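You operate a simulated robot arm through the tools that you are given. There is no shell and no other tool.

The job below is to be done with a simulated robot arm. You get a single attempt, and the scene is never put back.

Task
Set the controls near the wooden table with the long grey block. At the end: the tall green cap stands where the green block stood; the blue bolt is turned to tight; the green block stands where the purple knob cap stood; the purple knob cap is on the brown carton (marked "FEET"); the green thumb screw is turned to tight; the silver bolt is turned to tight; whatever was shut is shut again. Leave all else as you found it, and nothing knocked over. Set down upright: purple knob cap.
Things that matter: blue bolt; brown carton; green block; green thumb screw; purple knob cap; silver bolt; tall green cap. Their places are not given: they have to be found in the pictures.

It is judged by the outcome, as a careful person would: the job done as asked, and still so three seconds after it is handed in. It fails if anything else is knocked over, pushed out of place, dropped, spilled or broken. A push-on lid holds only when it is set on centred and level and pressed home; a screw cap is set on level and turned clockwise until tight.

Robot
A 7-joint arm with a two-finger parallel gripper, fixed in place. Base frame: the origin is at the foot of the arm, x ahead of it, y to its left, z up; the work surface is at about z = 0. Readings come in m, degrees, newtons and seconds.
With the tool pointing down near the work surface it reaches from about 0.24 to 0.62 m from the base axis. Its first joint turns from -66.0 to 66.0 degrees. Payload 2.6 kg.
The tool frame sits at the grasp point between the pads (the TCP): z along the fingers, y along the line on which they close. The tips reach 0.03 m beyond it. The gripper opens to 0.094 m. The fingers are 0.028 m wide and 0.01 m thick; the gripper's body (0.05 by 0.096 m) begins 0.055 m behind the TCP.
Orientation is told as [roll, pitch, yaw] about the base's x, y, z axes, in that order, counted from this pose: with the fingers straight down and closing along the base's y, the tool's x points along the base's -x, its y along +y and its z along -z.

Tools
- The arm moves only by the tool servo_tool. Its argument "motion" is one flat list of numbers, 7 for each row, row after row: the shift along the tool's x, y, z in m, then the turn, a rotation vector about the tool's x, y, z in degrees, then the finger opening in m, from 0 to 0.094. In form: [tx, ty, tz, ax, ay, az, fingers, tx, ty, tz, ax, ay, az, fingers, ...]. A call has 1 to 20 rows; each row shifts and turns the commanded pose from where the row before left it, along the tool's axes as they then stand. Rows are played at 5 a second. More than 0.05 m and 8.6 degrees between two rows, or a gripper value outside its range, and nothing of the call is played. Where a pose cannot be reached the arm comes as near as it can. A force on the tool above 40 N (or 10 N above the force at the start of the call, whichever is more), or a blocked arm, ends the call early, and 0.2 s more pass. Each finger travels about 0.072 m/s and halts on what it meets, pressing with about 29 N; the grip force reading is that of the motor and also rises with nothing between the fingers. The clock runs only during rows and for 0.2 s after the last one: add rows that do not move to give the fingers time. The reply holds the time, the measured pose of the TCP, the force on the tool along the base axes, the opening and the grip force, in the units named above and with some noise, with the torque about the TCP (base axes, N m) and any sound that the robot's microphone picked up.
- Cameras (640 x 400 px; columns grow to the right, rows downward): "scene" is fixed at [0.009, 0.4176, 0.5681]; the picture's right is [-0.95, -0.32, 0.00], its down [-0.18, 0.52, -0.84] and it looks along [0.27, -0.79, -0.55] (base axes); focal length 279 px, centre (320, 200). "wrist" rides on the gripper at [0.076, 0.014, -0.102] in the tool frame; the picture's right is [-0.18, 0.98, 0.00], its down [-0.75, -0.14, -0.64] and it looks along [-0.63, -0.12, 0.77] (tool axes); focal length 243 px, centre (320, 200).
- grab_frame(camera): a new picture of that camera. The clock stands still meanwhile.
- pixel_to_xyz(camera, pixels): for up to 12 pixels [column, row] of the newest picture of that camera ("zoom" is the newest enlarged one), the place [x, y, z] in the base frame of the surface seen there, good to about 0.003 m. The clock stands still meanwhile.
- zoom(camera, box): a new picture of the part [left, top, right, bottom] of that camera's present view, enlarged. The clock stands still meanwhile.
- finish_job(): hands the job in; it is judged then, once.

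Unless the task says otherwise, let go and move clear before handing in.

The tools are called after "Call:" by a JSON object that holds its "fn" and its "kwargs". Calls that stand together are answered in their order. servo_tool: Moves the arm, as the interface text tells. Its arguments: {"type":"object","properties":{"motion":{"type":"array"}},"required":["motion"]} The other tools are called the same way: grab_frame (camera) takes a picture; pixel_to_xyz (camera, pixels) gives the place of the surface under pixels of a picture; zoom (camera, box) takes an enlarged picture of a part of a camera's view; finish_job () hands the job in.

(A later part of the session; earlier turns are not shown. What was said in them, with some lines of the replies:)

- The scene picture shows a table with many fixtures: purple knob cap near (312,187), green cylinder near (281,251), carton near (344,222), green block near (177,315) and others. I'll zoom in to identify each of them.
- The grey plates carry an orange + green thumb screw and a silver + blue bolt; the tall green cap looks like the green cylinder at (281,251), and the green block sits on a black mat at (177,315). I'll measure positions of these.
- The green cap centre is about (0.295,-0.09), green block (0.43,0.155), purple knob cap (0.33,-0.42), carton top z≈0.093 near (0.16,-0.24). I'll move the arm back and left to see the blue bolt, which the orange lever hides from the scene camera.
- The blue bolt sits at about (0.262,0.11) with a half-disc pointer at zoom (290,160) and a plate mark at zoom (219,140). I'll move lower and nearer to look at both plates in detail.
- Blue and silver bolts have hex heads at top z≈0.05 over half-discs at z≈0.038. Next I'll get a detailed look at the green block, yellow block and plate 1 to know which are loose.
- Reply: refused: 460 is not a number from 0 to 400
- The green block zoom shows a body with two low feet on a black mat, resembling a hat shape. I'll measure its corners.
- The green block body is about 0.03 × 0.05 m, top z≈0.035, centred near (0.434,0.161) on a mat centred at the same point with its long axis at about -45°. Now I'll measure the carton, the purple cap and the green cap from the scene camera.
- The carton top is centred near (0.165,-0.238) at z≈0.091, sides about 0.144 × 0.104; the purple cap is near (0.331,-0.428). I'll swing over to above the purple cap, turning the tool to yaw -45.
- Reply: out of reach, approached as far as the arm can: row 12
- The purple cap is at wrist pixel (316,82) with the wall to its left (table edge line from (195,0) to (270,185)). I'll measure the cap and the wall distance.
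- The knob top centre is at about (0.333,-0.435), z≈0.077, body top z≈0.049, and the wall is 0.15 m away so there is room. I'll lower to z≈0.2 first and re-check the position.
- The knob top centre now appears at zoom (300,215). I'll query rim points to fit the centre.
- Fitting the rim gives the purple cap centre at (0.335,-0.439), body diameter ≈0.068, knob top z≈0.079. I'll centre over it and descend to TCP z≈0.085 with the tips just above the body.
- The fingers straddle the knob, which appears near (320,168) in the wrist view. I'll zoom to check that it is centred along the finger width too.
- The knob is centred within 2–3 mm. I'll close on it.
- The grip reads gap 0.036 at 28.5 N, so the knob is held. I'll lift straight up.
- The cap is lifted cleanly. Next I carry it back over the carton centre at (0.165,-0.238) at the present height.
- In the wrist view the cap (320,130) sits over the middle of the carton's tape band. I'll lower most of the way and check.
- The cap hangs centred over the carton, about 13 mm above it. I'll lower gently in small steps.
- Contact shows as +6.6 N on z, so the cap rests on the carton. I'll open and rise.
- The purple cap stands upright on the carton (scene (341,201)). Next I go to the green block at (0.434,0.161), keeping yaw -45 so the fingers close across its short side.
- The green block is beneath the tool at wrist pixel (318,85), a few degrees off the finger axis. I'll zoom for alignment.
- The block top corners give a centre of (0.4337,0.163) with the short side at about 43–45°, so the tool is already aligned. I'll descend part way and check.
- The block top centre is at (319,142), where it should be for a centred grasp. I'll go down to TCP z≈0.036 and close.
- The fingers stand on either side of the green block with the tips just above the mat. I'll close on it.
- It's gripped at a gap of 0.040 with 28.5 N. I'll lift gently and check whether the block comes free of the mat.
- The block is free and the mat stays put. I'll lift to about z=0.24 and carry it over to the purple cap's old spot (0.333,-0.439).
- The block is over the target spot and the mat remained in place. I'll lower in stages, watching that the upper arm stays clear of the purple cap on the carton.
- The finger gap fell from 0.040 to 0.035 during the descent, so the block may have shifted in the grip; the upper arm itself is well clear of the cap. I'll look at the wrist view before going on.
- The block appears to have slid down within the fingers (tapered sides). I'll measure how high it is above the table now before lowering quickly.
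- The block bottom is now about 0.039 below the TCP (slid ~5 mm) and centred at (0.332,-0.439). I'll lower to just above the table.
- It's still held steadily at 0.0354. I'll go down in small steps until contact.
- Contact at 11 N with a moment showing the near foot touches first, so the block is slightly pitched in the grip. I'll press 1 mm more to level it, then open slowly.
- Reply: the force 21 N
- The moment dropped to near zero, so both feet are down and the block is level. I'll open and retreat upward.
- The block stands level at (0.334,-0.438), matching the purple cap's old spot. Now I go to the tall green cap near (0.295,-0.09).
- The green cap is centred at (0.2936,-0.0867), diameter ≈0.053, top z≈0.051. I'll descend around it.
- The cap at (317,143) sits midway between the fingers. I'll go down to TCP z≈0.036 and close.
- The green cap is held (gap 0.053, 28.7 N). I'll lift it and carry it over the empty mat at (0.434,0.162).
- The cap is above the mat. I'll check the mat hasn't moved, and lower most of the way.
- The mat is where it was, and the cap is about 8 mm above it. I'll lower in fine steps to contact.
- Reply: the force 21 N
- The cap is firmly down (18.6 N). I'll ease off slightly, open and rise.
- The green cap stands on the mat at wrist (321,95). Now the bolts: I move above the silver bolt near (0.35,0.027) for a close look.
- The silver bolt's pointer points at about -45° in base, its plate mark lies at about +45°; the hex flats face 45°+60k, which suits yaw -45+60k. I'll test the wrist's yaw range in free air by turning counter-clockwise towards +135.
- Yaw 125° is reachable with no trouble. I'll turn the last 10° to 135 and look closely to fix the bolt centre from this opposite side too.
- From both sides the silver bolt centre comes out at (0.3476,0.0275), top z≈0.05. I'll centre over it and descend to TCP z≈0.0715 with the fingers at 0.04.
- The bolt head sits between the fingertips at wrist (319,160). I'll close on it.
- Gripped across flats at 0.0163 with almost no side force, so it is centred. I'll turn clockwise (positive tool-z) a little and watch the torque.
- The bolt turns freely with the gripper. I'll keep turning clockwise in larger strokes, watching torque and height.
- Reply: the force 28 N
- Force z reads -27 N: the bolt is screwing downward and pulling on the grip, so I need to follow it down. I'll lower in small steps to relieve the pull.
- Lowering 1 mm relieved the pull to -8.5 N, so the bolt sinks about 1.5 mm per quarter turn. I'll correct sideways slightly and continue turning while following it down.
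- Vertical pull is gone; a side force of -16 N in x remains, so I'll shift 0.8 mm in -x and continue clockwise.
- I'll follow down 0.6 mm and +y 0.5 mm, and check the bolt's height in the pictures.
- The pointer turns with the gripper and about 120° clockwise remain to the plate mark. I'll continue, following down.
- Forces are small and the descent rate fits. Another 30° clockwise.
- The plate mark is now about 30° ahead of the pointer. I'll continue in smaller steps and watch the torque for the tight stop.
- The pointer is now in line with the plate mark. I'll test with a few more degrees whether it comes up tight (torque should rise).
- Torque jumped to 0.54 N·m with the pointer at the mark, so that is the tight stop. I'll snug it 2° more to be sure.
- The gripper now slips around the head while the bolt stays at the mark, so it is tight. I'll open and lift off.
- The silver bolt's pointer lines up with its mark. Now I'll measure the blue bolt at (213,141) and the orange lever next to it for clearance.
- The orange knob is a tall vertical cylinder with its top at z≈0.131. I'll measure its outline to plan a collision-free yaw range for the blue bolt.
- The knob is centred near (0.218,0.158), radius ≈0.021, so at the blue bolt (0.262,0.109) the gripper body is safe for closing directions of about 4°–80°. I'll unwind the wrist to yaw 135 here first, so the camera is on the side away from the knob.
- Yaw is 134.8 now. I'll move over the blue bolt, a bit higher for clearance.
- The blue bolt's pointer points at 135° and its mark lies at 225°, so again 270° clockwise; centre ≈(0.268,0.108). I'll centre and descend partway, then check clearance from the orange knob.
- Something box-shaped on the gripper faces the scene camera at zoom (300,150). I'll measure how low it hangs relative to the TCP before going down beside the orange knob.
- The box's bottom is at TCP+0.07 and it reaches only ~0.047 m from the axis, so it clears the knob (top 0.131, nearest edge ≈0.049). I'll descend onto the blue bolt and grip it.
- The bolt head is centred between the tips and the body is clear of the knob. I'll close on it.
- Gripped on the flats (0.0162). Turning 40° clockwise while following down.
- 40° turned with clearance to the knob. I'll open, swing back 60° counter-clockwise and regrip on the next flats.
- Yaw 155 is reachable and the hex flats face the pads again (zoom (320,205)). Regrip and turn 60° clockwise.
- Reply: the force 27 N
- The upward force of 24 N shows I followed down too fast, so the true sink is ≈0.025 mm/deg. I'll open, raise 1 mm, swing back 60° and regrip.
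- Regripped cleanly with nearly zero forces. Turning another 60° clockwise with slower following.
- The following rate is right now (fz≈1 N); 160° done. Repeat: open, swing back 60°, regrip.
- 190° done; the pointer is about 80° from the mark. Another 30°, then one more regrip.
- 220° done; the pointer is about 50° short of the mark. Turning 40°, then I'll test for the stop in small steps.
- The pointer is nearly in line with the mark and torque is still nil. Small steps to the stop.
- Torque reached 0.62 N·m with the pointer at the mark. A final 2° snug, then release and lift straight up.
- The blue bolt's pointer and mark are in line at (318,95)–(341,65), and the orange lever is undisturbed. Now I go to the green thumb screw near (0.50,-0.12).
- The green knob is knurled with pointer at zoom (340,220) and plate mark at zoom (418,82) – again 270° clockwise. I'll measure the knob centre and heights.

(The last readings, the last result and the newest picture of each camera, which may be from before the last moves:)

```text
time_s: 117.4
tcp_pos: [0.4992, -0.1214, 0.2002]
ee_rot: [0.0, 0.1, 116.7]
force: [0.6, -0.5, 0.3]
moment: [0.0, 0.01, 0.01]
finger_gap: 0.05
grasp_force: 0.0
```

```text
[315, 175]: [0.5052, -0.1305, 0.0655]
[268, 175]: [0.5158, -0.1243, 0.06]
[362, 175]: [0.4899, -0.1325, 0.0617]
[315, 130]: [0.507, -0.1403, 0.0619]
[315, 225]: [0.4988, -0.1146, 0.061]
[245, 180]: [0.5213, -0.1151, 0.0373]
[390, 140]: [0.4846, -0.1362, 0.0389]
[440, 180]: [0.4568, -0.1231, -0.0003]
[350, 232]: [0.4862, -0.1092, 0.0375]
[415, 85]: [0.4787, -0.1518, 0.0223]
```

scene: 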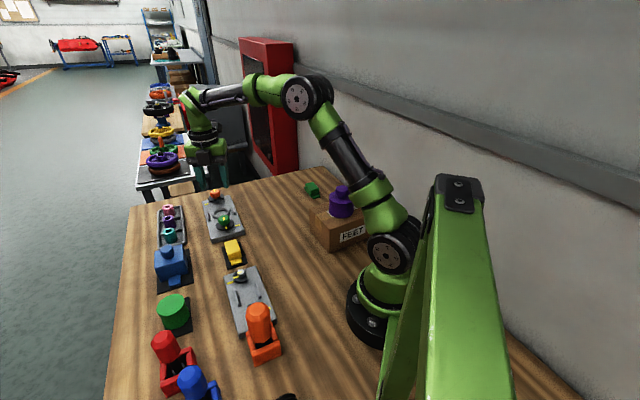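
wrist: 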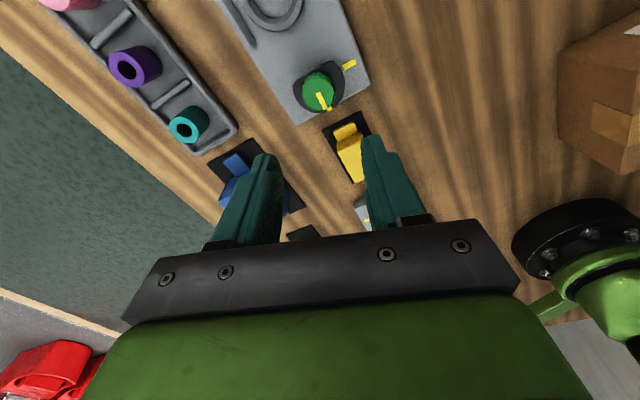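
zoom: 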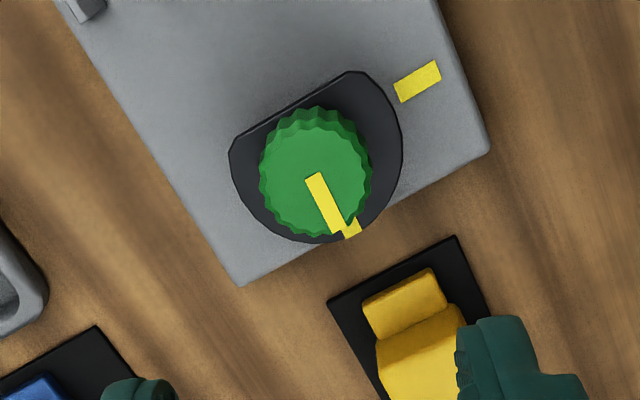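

The knob centre is at (0.503,-0.1285), diameter ≈0.03, top z≈0.062, disc z≈0.038. I'll centre and descend around the knob.

Call:
{"fn": "servo_tool", "kwargs": {"motion": [0.0083, 0, 0.03, 0, 0, 0, 0.055, 0, 0, 0.035, 0, 0, 0, 0.055, 0, 0, 0.03, 0, 0, 0, 0.055, 0, 0, 0, 0, 0, 0, 0.055]}}

Call:
{"fn": "zoom", "kwargs": {"camera": "wrist", "box": [240, 80, 400, 220]}}

```text
time_s: 118.4
tcp_pos: [0.5031, -0.1294, 0.1058]
ee_rot: [0.1, 0.0, 116.6]
force: [0.4, -0.4, 0.0]
moment: [-0.02, -0.02, 0.0]
finger_gap: 0.0551
grasp_force: 0.0
```

```text
2.86 times, centred on (320, 150) of wrist
```

zoom: 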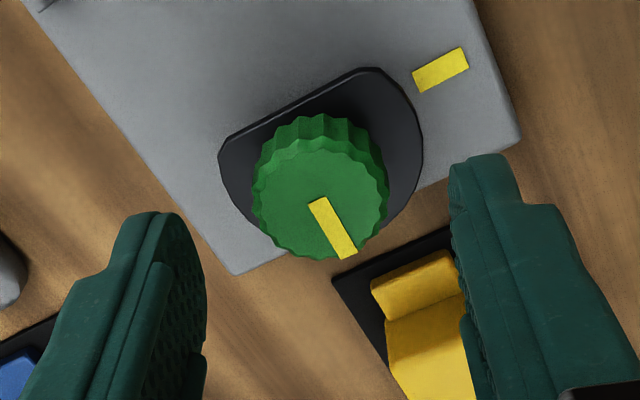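

The knob top is exactly where a centred grasp should show it (320,149). Descend and close.

Call:
{"fn": "servo_tool", "kwargs": {"motion": [0, 0, 0.02, 0, 0, 0, 0.05, 0, 0, 0.0133, 0, 0, 0, 0.05, 0, 0, 0, 0, 0, 0, 0.05, 0, 0, 0, 0, 0, 0, 0.035, 0, 0, 0, 0, 0, 0, 0.015, 0, 0, 0, 0, 0, 0, 0.015, 0, 0, 0, 0, 0, 0, 0.015]}}

Call:
{"fn": "zoom", "kwargs": {"camera": "wrist", "box": [240, 80, 400, 240]}}

```text
time_s: 120.0
tcp_pos: [0.5041, -0.1293, 0.0709]
ee_rot: [0.0, 0.0, 116.7]
force: [4.9, -0.2, -2.7]
moment: [0.04, -0.04, -0.03]
finger_gap: 0.0303
grasp_force: 45.3
```

```text
2.50 times, centred on (320, 160) of wrist
```

zoom: 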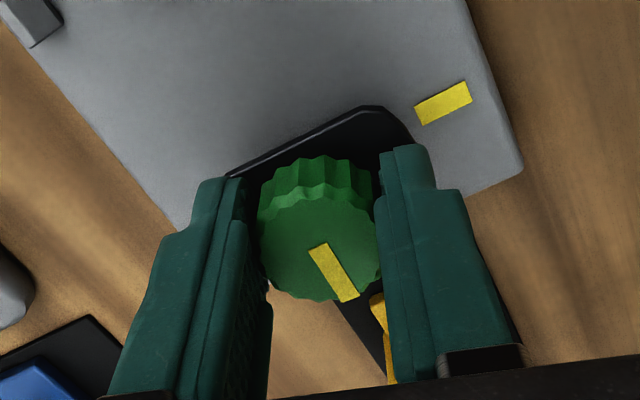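

Gripped at 0.0303. Turning clockwise in 45–60° strokes, following down 0.2 mm per 7.5°.

Call:
{"fn": "servo_tool", "kwargs": {"motion": [0, 0, 0.0002, 0, 0, 7.5, 0.015, 0, 0, 0.0002, 0, 0, 7.5, 0.015, 0, 0, 0.0002, 0, 0, 7.5, 0.015, 0, 0, 0.0002, 0, 0, 7.5, 0.015, 0, 0, 0.0002, 0, 0, 7.5, 0.015, 0, 0, 0.0002, 0, 0, 7.5, 0.015, 0, 0, 0, 0, 0, 0, 0.015]}}

Call:
{"fn": "zoom", "kwargs": {"camera": "wrist", "box": [240, 80, 400, 240]}}

```text
time_s: 121.6
tcp_pos: [0.5029, -0.131, 0.0692]
ee_rot: [0.2, 0.1, 71.4]
force: [-23.9, -0.8, 8.7]
moment: [0.54, 0.12, 0.02]
finger_gap: 0.0303
grasp_force: 45.2
```

```text
2.50 times, centred on (320, 160) of wrist
```

zoom: 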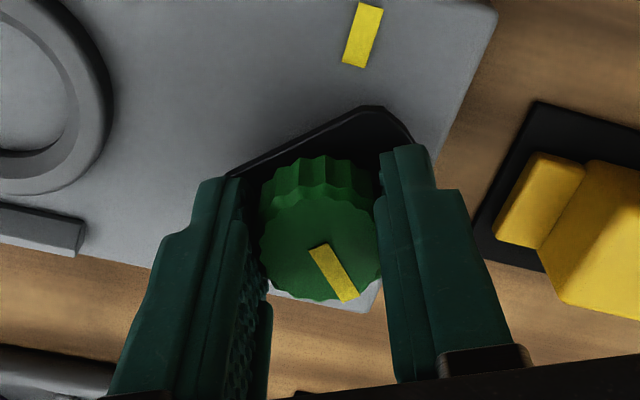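

A side force of -24 N in x appeared, since the grasp is slightly off-axis. I'll shift 1 mm in -x and check.

Call:
{"fn": "servo_tool", "kwargs": {"motion": [0.0003, 0.00095, -0.0003, 0, 0, 0, 0.015, 0, 0, 0, 0, 0, 0, 0.015]}}

```text
time_s: 122.2
tcp_pos: [0.5028, -0.1297, 0.0685]
ee_rot: [0.0, 0.0, 71.5]
force: [-17.2, -1.3, 1.9]
moment: [0.02, 0.32, 0.03]
finger_gap: 0.0303
grasp_force: 44.9
```

The side force is still -17 N, so rather than force it I'll open, let the arm relax, and check the knob's centring.

Call:
{"fn": "servo_tool", "kwargs": {"motion": [0, 0, 0, 0, 0, 0, 0.035, 0, 0, 0, 0, 0, 0, 0.05, 0, 0, 0, 0, 0, 0, 0.05]}}

Call:
{"fn": "zoom", "kwargs": {"camera": "wrist", "box": [240, 80, 400, 240]}}

Call:
{"fn": "pixel_to_xyz", "kwargs": {"camera": "zoom", "pixels": [[320, 245], [270, 245], [370, 245], [320, 215], [320, 290]]}}

Call:
{"fn": "zoom", "kwargs": {"camera": "scene", "box": [180, 170, 270, 260]}}

```text
time_s: 123.0
tcp_pos: [0.5028, -0.1289, 0.0713]
ee_rot: [-0.1, 0.0, 71.7]
force: [-0.4, 0.3, 0.1]
moment: [-0.01, 0.0, -0.04]
finger_gap: 0.0498
grasp_force: 0.1
```

```text
2.50 times, centred on (320, 160) of wrist
```

zoom: 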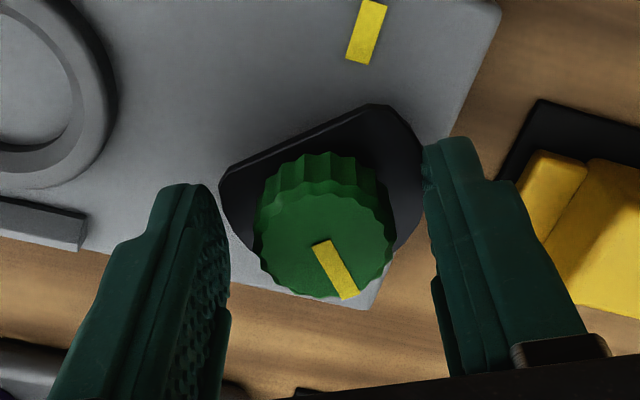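

```text
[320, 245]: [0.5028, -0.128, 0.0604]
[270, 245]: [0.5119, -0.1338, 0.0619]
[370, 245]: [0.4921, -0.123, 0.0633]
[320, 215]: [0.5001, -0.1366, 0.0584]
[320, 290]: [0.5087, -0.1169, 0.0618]
```

```text
4.44 times, centred on (225, 215) of scene
```

zoom: 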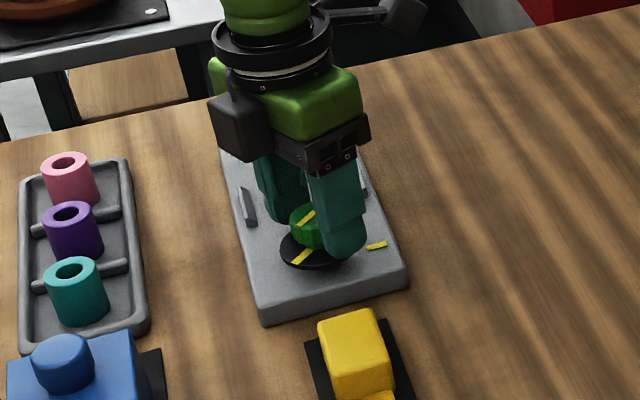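

The knob is still well centred (≈(0.502,-0.128)). Regrip here and continue clockwise.

Call:
{"fn": "servo_tool", "kwargs": {"motion": [0, 0, 0, 0, 0, 0, 0.035, 0, 0, 0, 0, 0, 0, 0.015, 0, 0, 0, 0, 0, 0, 0.015, 0, 0, 0, 0, 0, 0, 0.015]}}

Call:
{"fn": "servo_tool", "kwargs": {"motion": [0, 0, 0.0002, 0, 0, 7.5, 0.015, 0, 0, 0.0002, 0, 0, 7.5, 0.015, 0, 0, 0.0002, 0, 0, 7.5, 0.015, 0, 0, 0.0002, 0, 0, 7.5, 0.015, 0, 0, 0, 0, 0, 0, 0.015]}}

```text
time_s: 124.0
tcp_pos: [0.5019, -0.1294, 0.0698]
ee_rot: [0.2, 0.0, 71.7]
force: [-7.2, 1.6, 2.4]
moment: [0.01, 0.03, 0.0]
finger_gap: 0.03
grasp_force: 44.9
```

```text
time_s: 125.2
tcp_pos: [0.5014, -0.1289, 0.069]
ee_rot: [0.1, 0.1, 41.5]
force: [-24.5, 6.3, 7.6]
moment: [0.29, -0.06, 0.04]
finger_gap: 0.0301
grasp_force: 45.1
```

The force pattern shows the knob centre lies a few mm toward the tool's -x. I'll open, shift -2.5 mm along tool x, and regrip.

Call:
{"fn": "servo_tool", "kwargs": {"motion": [0, 0, 0, 0, 0, 0, 0.035, 0, 0, 0, 0, 0, 0, 0.045, -0.0025, 0.0008, -0.0002, 0, 0, 0, 0.045, 0, 0, 0, 0, 0, 0, 0.045, 0, 0, 0, 0, 0, 0, 0.03, 0, 0, 0, 0, 0, 0, 0.015, 0, 0, 0, 0, 0, 0, 0.015, 0, 0, 0, 0, 0, 0, 0.015]}}

Call:
{"fn": "servo_tool", "kwargs": {"motion": [0, 0, 0.0002, 0, 0, 7.5, 0.015, 0, 0, 0.0002, 0, 0, 7.5, 0.015, 0, 0, 0.0002, 0, 0, 7.5, 0.015, 0, 0, 0.0002, 0, 0, 7.5, 0.015, 0, 0, 0, 0, 0, 0, 0.015]}}

Call:
{"fn": "zoom", "kwargs": {"camera": "wrist", "box": [240, 80, 400, 240]}}

```text
time_s: 127.0
tcp_pos: [0.5047, -0.1267, 0.0702]
ee_rot: [0.1, 0.0, 41.7]
force: [-3.8, 3.5, 1.2]
moment: [0.03, 0.12, -0.03]
finger_gap: 0.0302
grasp_force: 45.2
```

```text
time_s: 128.2
tcp_pos: [0.5054, -0.1275, 0.0696]
ee_rot: [-0.1, -0.1, 11.6]
force: [2.3, 1.4, 0.9]
moment: [-0.02, 0.28, -0.05]
finger_gap: 0.0301
grasp_force: 44.9
```

```text
2.50 times, centred on (320, 160) of wrist
```

zoom: 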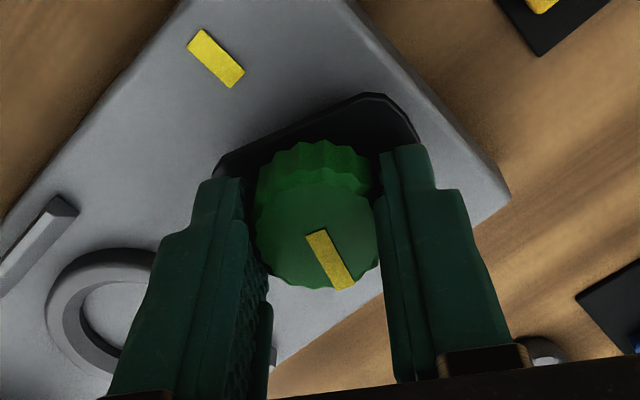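

Forces are small now after recentring (105° done). Continue 60°.

Call:
{"fn": "servo_tool", "kwargs": {"motion": [0, 0, 0.0002, 0, 0, 7.5, 0.015, 0, 0, 0.0002, 0, 0, 7.5, 0.015, 0, 0, 0.0002, 0, 0, 7.5, 0.015, 0, 0, 0.0002, 0, 0, 7.5, 0.015, 0, 0, 0.0002, 0, 0, 7.5, 0.015, 0, 0, 0.0002, 0, 0, 7.5, 0.015, 0, 0, 0.0002, 0, 0, 7.5, 0.015, 0, 0, 0.0002, 0, 0, 7.5, 0.015, 0, 0, 0, 0, 0, 0, 0.015]}}

```text
time_s: 130.2
tcp_pos: [0.5043, -0.1296, 0.068]
ee_rot: [-0.2, -0.2, -48.5]
force: [3.8, -16.1, 2.9]
moment: [-0.01, 0.03, 0.04]
finger_gap: 0.0302
grasp_force: 44.1
```

165° done, with -16 N in y building; I overcorrected slightly. I'll open, shift +0.8 mm along tool x, and regrip.

Call:
{"fn": "servo_tool", "kwargs": {"motion": [0, 0, 0, 0, 0, 0, 0.035, 0, 0, 0, 0, 0, 0, 0.045, 0.0008, -0.0004, -0.0002, 0, 0, 0, 0.045, 0, 0, 0, 0, 0, 0, 0.045, 0, 0, 0, 0, 0, 0, 0.03, 0, 0, 0, 0, 0, 0, 0.015, 0, 0, 0, 0, 0, 0, 0.015, 0, 0, 0, 0, 0, 0, 0.015]}}

Call:
{"fn": "servo_tool", "kwargs": {"motion": [0, 0, 0.0002, 0, 0, 7.5, 0.015, 0, 0, 0.0002, 0, 0, 7.5, 0.015, 0, 0, 0.0002, 0, 0, 7.5, 0.015, 0, 0, 0.0002, 0, 0, 7.5, 0.015, 0, 0, 0, 0, 0, 0, 0.015]}}

Call:
{"fn": "zoom", "kwargs": {"camera": "wrist", "box": [240, 80, 400, 240]}}

```text
time_s: 132.0
tcp_pos: [0.5023, -0.1281, 0.068]
ee_rot: [-0.1, 0.0, -48.3]
force: [-9.8, -4.4, 0.6]
moment: [-0.01, 0.14, -0.03]
finger_gap: 0.0304
grasp_force: 44.9
```

```text
time_s: 133.2
tcp_pos: [0.5025, -0.1272, 0.0671]
ee_rot: [-0.1, 0.0, -78.5]
force: [-15.1, -7.7, 1.5]
moment: [0.1, 0.25, -0.01]
finger_gap: 0.0305
grasp_force: 45.4
```

```text
2.50 times, centred on (320, 160) of wrist
```

zoom: 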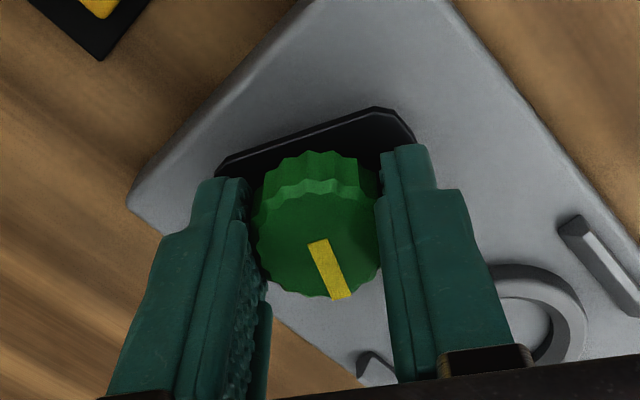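

195° done. Shift slightly to relieve the side force and continue.

Call:
{"fn": "servo_tool", "kwargs": {"motion": [-0.00025, -0.00077, 0, 0, 0, 0, 0.015, 0, 0, 0.0002, 0, 0, 7.5, 0.015, 0, 0, 0.0002, 0, 0, 7.5, 0.015, 0, 0, 0.0002, 0, 0, 7.5, 0.015, 0, 0, 0.0002, 0, 0, 7.5, 0.015, 0, 0, 0, 0, 0, 0, 0.015]}}

Call:
{"fn": "zoom", "kwargs": {"camera": "wrist", "box": [240, 80, 400, 240]}}

```text
time_s: 134.6
tcp_pos: [0.5034, -0.1274, 0.0657]
ee_rot: [0.1, 0.1, -108.4]
force: [2.7, -8.0, -5.0]
moment: [-0.83, 0.22, -0.02]
finger_gap: 0.0306
grasp_force: 45.1
```

```text
2.50 times, centred on (320, 160) of wrist
```

zoom: 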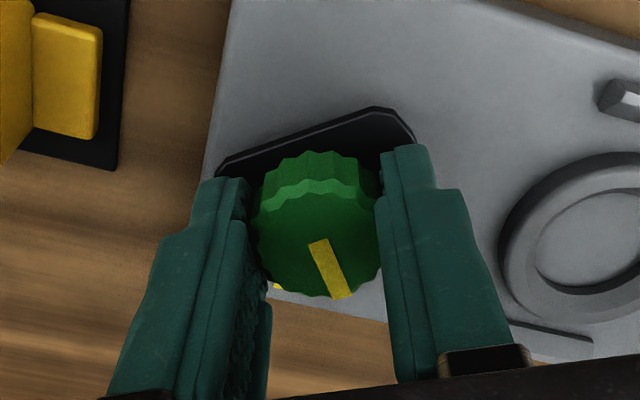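

225° done; the mark shows at zoom (278,285), about 45° ahead. Continue 30°, then small steps to the stop.

Call:
{"fn": "servo_tool", "kwargs": {"motion": [0, 0, 0.0003, 0, 0, 7.5, 0.015, 0, 0, 0.0002, 0, 0, 7.5, 0.015, 0, 0, 0.0002, 0, 0, 7.5, 0.015, 0, 0, 0.0002, 0, 0, 7.5, 0.015, 0, 0, 0, 0, 0, 0, 0.015]}}

Call:
{"fn": "servo_tool", "kwargs": {"motion": [0, 0, 0.0001, 0, 0, 4, 0.015, 0, 0, 0.0001, 0, 0, 4, 0.015, 0, 0, 0.0001, 0, 0, 4, 0.015, 0, 0, 0, 0, 0, 0, 0.015]}}

Call:
{"fn": "zoom", "kwargs": {"camera": "wrist", "box": [240, 80, 400, 240]}}

```text
time_s: 135.8
tcp_pos: [0.5038, -0.1269, 0.0659]
ee_rot: [0.3, 0.1, -138.3]
force: [19.6, -8.9, -4.8]
moment: [-0.12, -0.22, 0.0]
finger_gap: 0.0304
grasp_force: 45.0
```

```text
time_s: 136.8
tcp_pos: [0.5033, -0.1292, 0.0658]
ee_rot: [0.2, 0.1, -150.3]
force: [19.2, -8.3, -0.9]
moment: [-0.04, -0.48, 0.34]
finger_gap: 0.0301
grasp_force: 45.6
```

```text
2.50 times, centred on (320, 160) of wrist
```

zoom: 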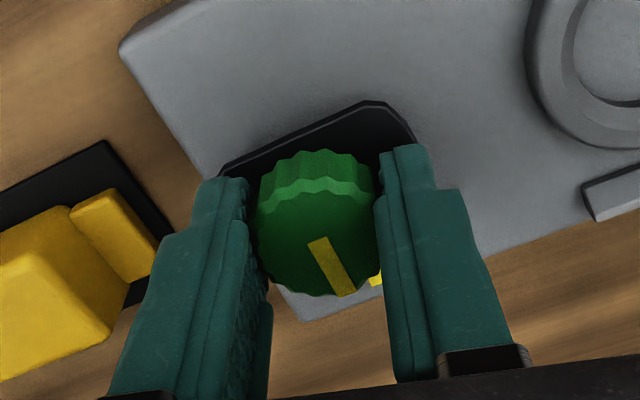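

Torque begins to rise (0.34 N·m). I'll relieve the side load and turn a few more degrees to the stop.

Call:
{"fn": "servo_tool", "kwargs": {"motion": [0.0006, 0.0008, 0, 0, 0, 0, 0.015, 0, 0, 0, 0, 0, 2, 0.015, 0, 0, 0, 0, 0, 2, 0.015, 0, 0, 0, 0, 0, 0, 0.015]}}

Call:
{"fn": "zoom", "kwargs": {"camera": "wrist", "box": [240, 80, 400, 240]}}

```text
time_s: 137.8
tcp_pos: [0.5031, -0.1288, 0.0651]
ee_rot: [0.0, -0.1, -154.4]
force: [2.4, -5.3, 4.7]
moment: [-0.27, 0.13, 0.74]
finger_gap: 0.0302
grasp_force: 45.1
```

```text
2.50 times, centred on (320, 160) of wrist
```

zoom: 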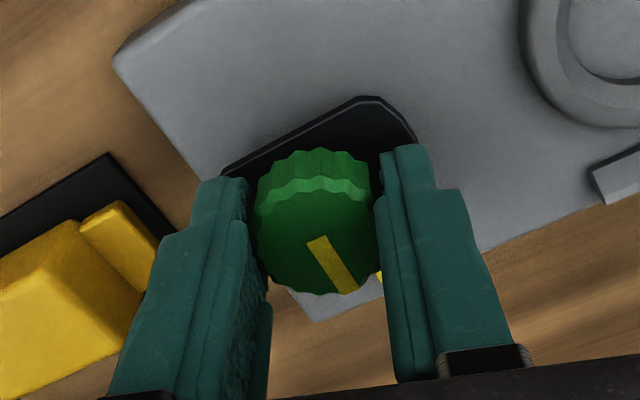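

Torque is 0.74 N·m – at the stop. One more 2° snug, then release and rise.

Call:
{"fn": "servo_tool", "kwargs": {"motion": [0, 0, 0, 0, 0, 2, 0.015, 0, 0, 0, 0, 0, 0, 0.015]}}

Call:
{"fn": "servo_tool", "kwargs": {"motion": [0, 0, 0, 0, 0, 0, 0.035, 0, 0, 0, 0, 0, 0, 0.05, 0, 0, 0, 0, 0, 0, 0.05, 0, 0, -0.02, 0, 0, 0, 0.05, 0, 0, -0.04, 0, 0, 0, 0.05, 0, 0, -0.045, 0, 0, 0, 0.05, 0, 0, -0.03, 0, 0, 0, 0.05, 0, 0, 0, 0, 0, 0, 0.05]}}

Call:
{"fn": "grab_frame", "kwargs": {"camera": "wrist"}}

Call:
{"fn": "grab_frame", "kwargs": {"camera": "scene"}}

```text
time_s: 138.4
tcp_pos: [0.5023, -0.1273, 0.0651]
ee_rot: [0.0, -0.1, -156.6]
force: [-0.2, -5.1, 1.9]
moment: [-0.08, 0.0, 0.6]
finger_gap: 0.0305
grasp_force: 45.5
```

```text
time_s: 140.2
tcp_pos: [0.5023, -0.1293, 0.2]
ee_rot: [0.0, 0.0, -156.3]
force: [-0.6, 0.2, -0.4]
moment: [0.02, 0.01, -0.02]
finger_gap: 0.0499
grasp_force: 0.1
```

```text
taken
```

wrist: 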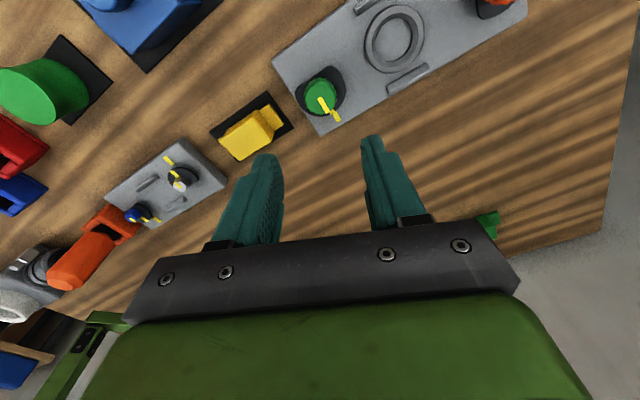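

```text
taken
```

scene: 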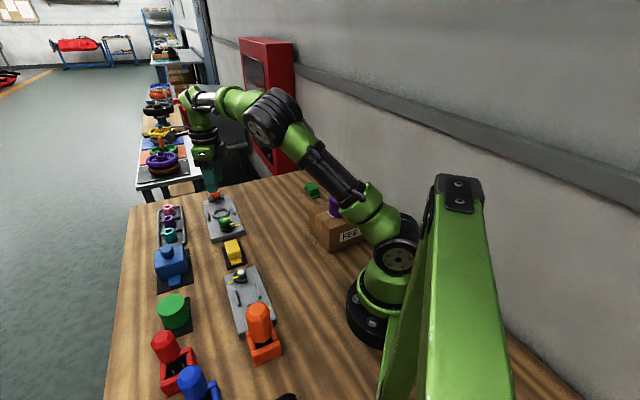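

All three pointers seem in line with their marks. I'll zoom in to verify each one and check the relocated objects.

Call:
{"fn": "zoom", "kwargs": {"camera": "wrist", "box": [270, 50, 390, 140]}}

Call:
{"fn": "zoom", "kwargs": {"camera": "wrist", "box": [90, 120, 240, 240]}}

Call:
{"fn": "zoom", "kwargs": {"camera": "scene", "box": [130, 250, 300, 390]}}

Call:
{"fn": "zoom", "kwargs": {"camera": "scene", "box": [190, 170, 270, 270]}}

```text
4.44 times, centred on (330, 95) of wrist
```

zoom: 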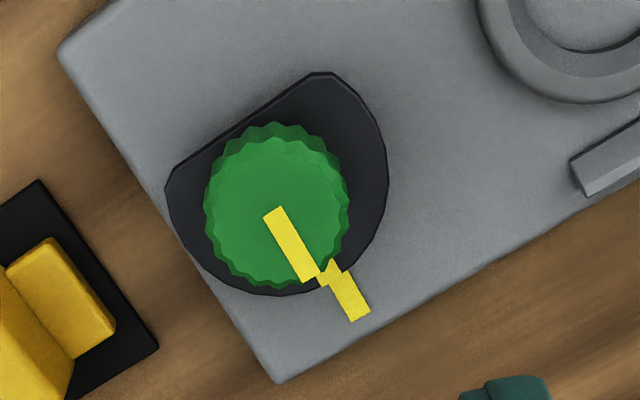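

```text
3.33 times, centred on (165, 180) of wrist
```

zoom: 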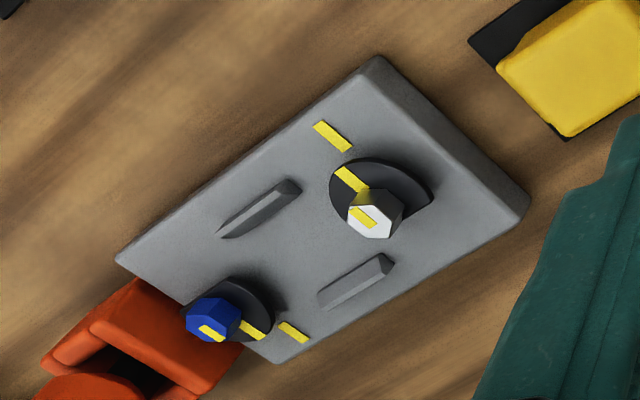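

```text
2.86 times, centred on (215, 320) of scene
```

zoom: 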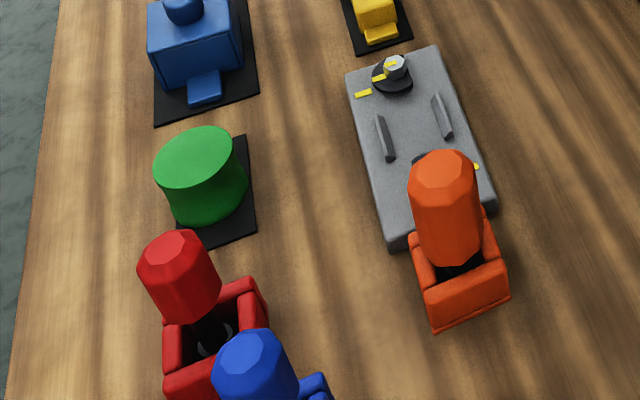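

```text
4.00 times, centred on (230, 220) of scene
```

zoom: 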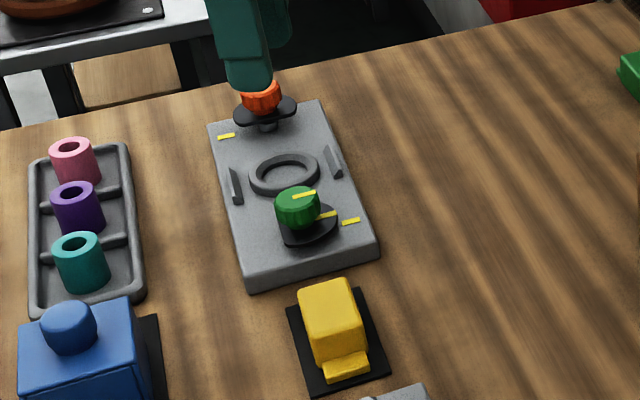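

All three controls line up with their tight marks and neighbours look untouched. I'll raise and retract the arm, then check everything once more.

Call:
{"fn": "servo_tool", "kwargs": {"motion": [0, 0, -0.04, 0, 0, 0, 0.08, 0, 0, -0.04, 0, 0, 0, 0.08, 0, 0, -0.04, 0, 0, 0, 0.08, -0.022, -0.037, -0.015, 0, 0, 0, 0.08, -0.022, -0.037, -0.015, 0, 0, 0, 0.08, -0.022, -0.037, -0.015, 0, 0, 0, 0.08, -0.022, -0.037, -0.015, 0, 0, 0, 0.08, 0, 0, 0, 0, 0, 0, 0.08]}}

Call:
{"fn": "grab_frame", "kwargs": {"camera": "scene"}}

Call:
{"fn": "zoom", "kwargs": {"camera": "scene", "box": [280, 160, 400, 250]}}

Call:
{"fn": "grab_frame", "kwargs": {"camera": "wrist"}}

```text
time_s: 142.0
tcp_pos: [0.3631, -0.0285, 0.3792]
ee_rot: [0.0, 0.0, -156.4]
force: [-0.6, 0.1, 0.4]
moment: [-0.02, 0.03, 0.01]
finger_gap: 0.0802
grasp_force: 0.0
```

```text
taken
```

scene: 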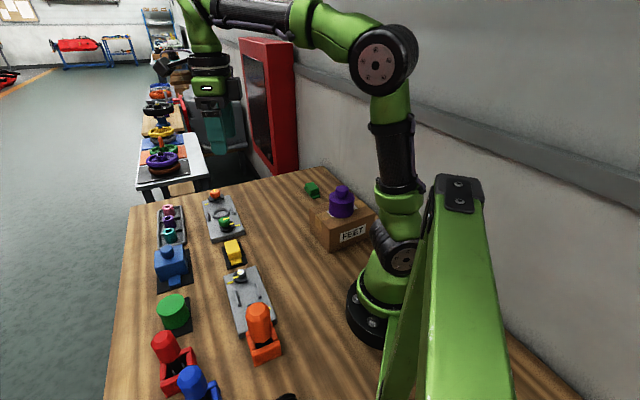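

```text
4.44 times, centred on (340, 205) of scene
```

zoom: 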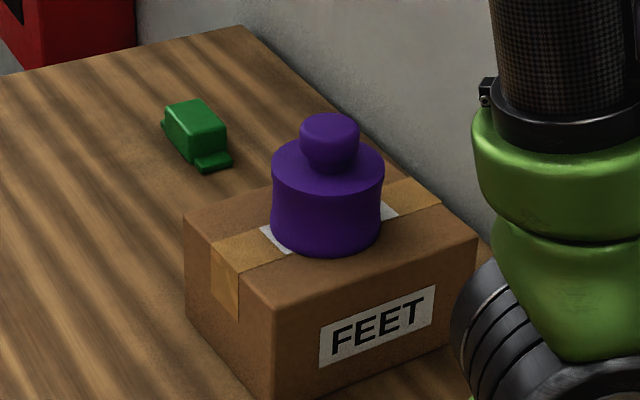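

```text
taken
```

wrist: 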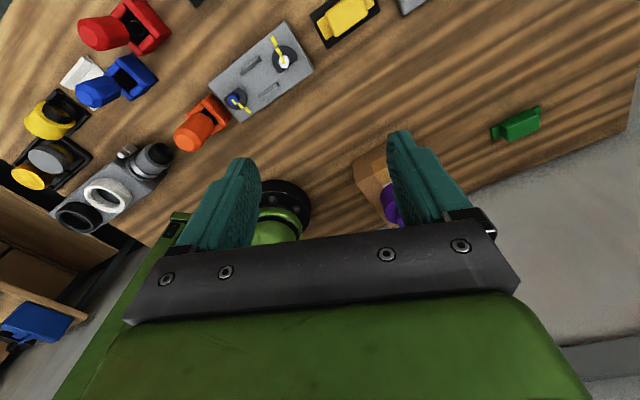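

Everything is in place. I'll take a closer look at the unexplored corner at wrist (100,150) to be sure no other matching item exists there.

Call:
{"fn": "zoom", "kwargs": {"camera": "wrist", "box": [10, 0, 230, 240]}}

Call:
{"fn": "pixel_to_xyz", "kwargs": {"camera": "scene", "pixels": [[311, 209], [351, 196], [331, 227], [312, 185], [174, 300]]}}

```text
1.67 times, centred on (120, 120) of wrist
```

zoom: 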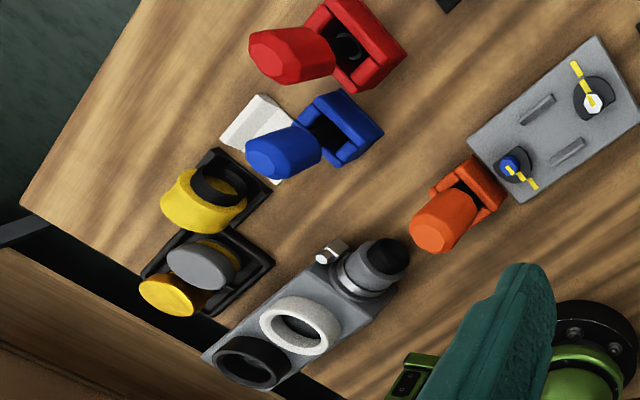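

```text
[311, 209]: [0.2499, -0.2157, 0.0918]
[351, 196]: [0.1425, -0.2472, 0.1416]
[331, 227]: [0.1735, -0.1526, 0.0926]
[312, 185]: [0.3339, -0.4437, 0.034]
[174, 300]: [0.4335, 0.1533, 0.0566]
```

No other matching items are in that corner. The purple cap stands upright on the unmoved carton, the green block and tall green cap are in their new places, and all three controls sit tight at their marks. The arm is clear, so I'm handing in.

Call:
{"fn": "finish_job", "kwargs": {}}

```text
The job is handed in.
```

The job is handed in, and the last pictures and readings showed every item done as asked. I haven't seen the judge's result.

- **Purple knob cap:** it stands upright, centred on top of the "FEET" carton, which did not move.
- **Green block:** it stands level at about (0.334, -0.438), where the purple cap stood. It slid a few millimetres in the grip on the way, but I pressed it flat on the table before letting go.
- **Tall green cap:** it stands on the black mat where the green block was.
- **Silver bolt, blue bolt and green thumb screw:** I turned each one 270° clockwise to a firm stop. Torque rose to about 0.5–0.7 N·m, with the pointers lined up with the yellow plate marks. I took those marks to show the tight position.

Nothing that was shut was opened. The orange lever and the other things on the table looked unmoved, and the arm was empty and clear when I handed in.
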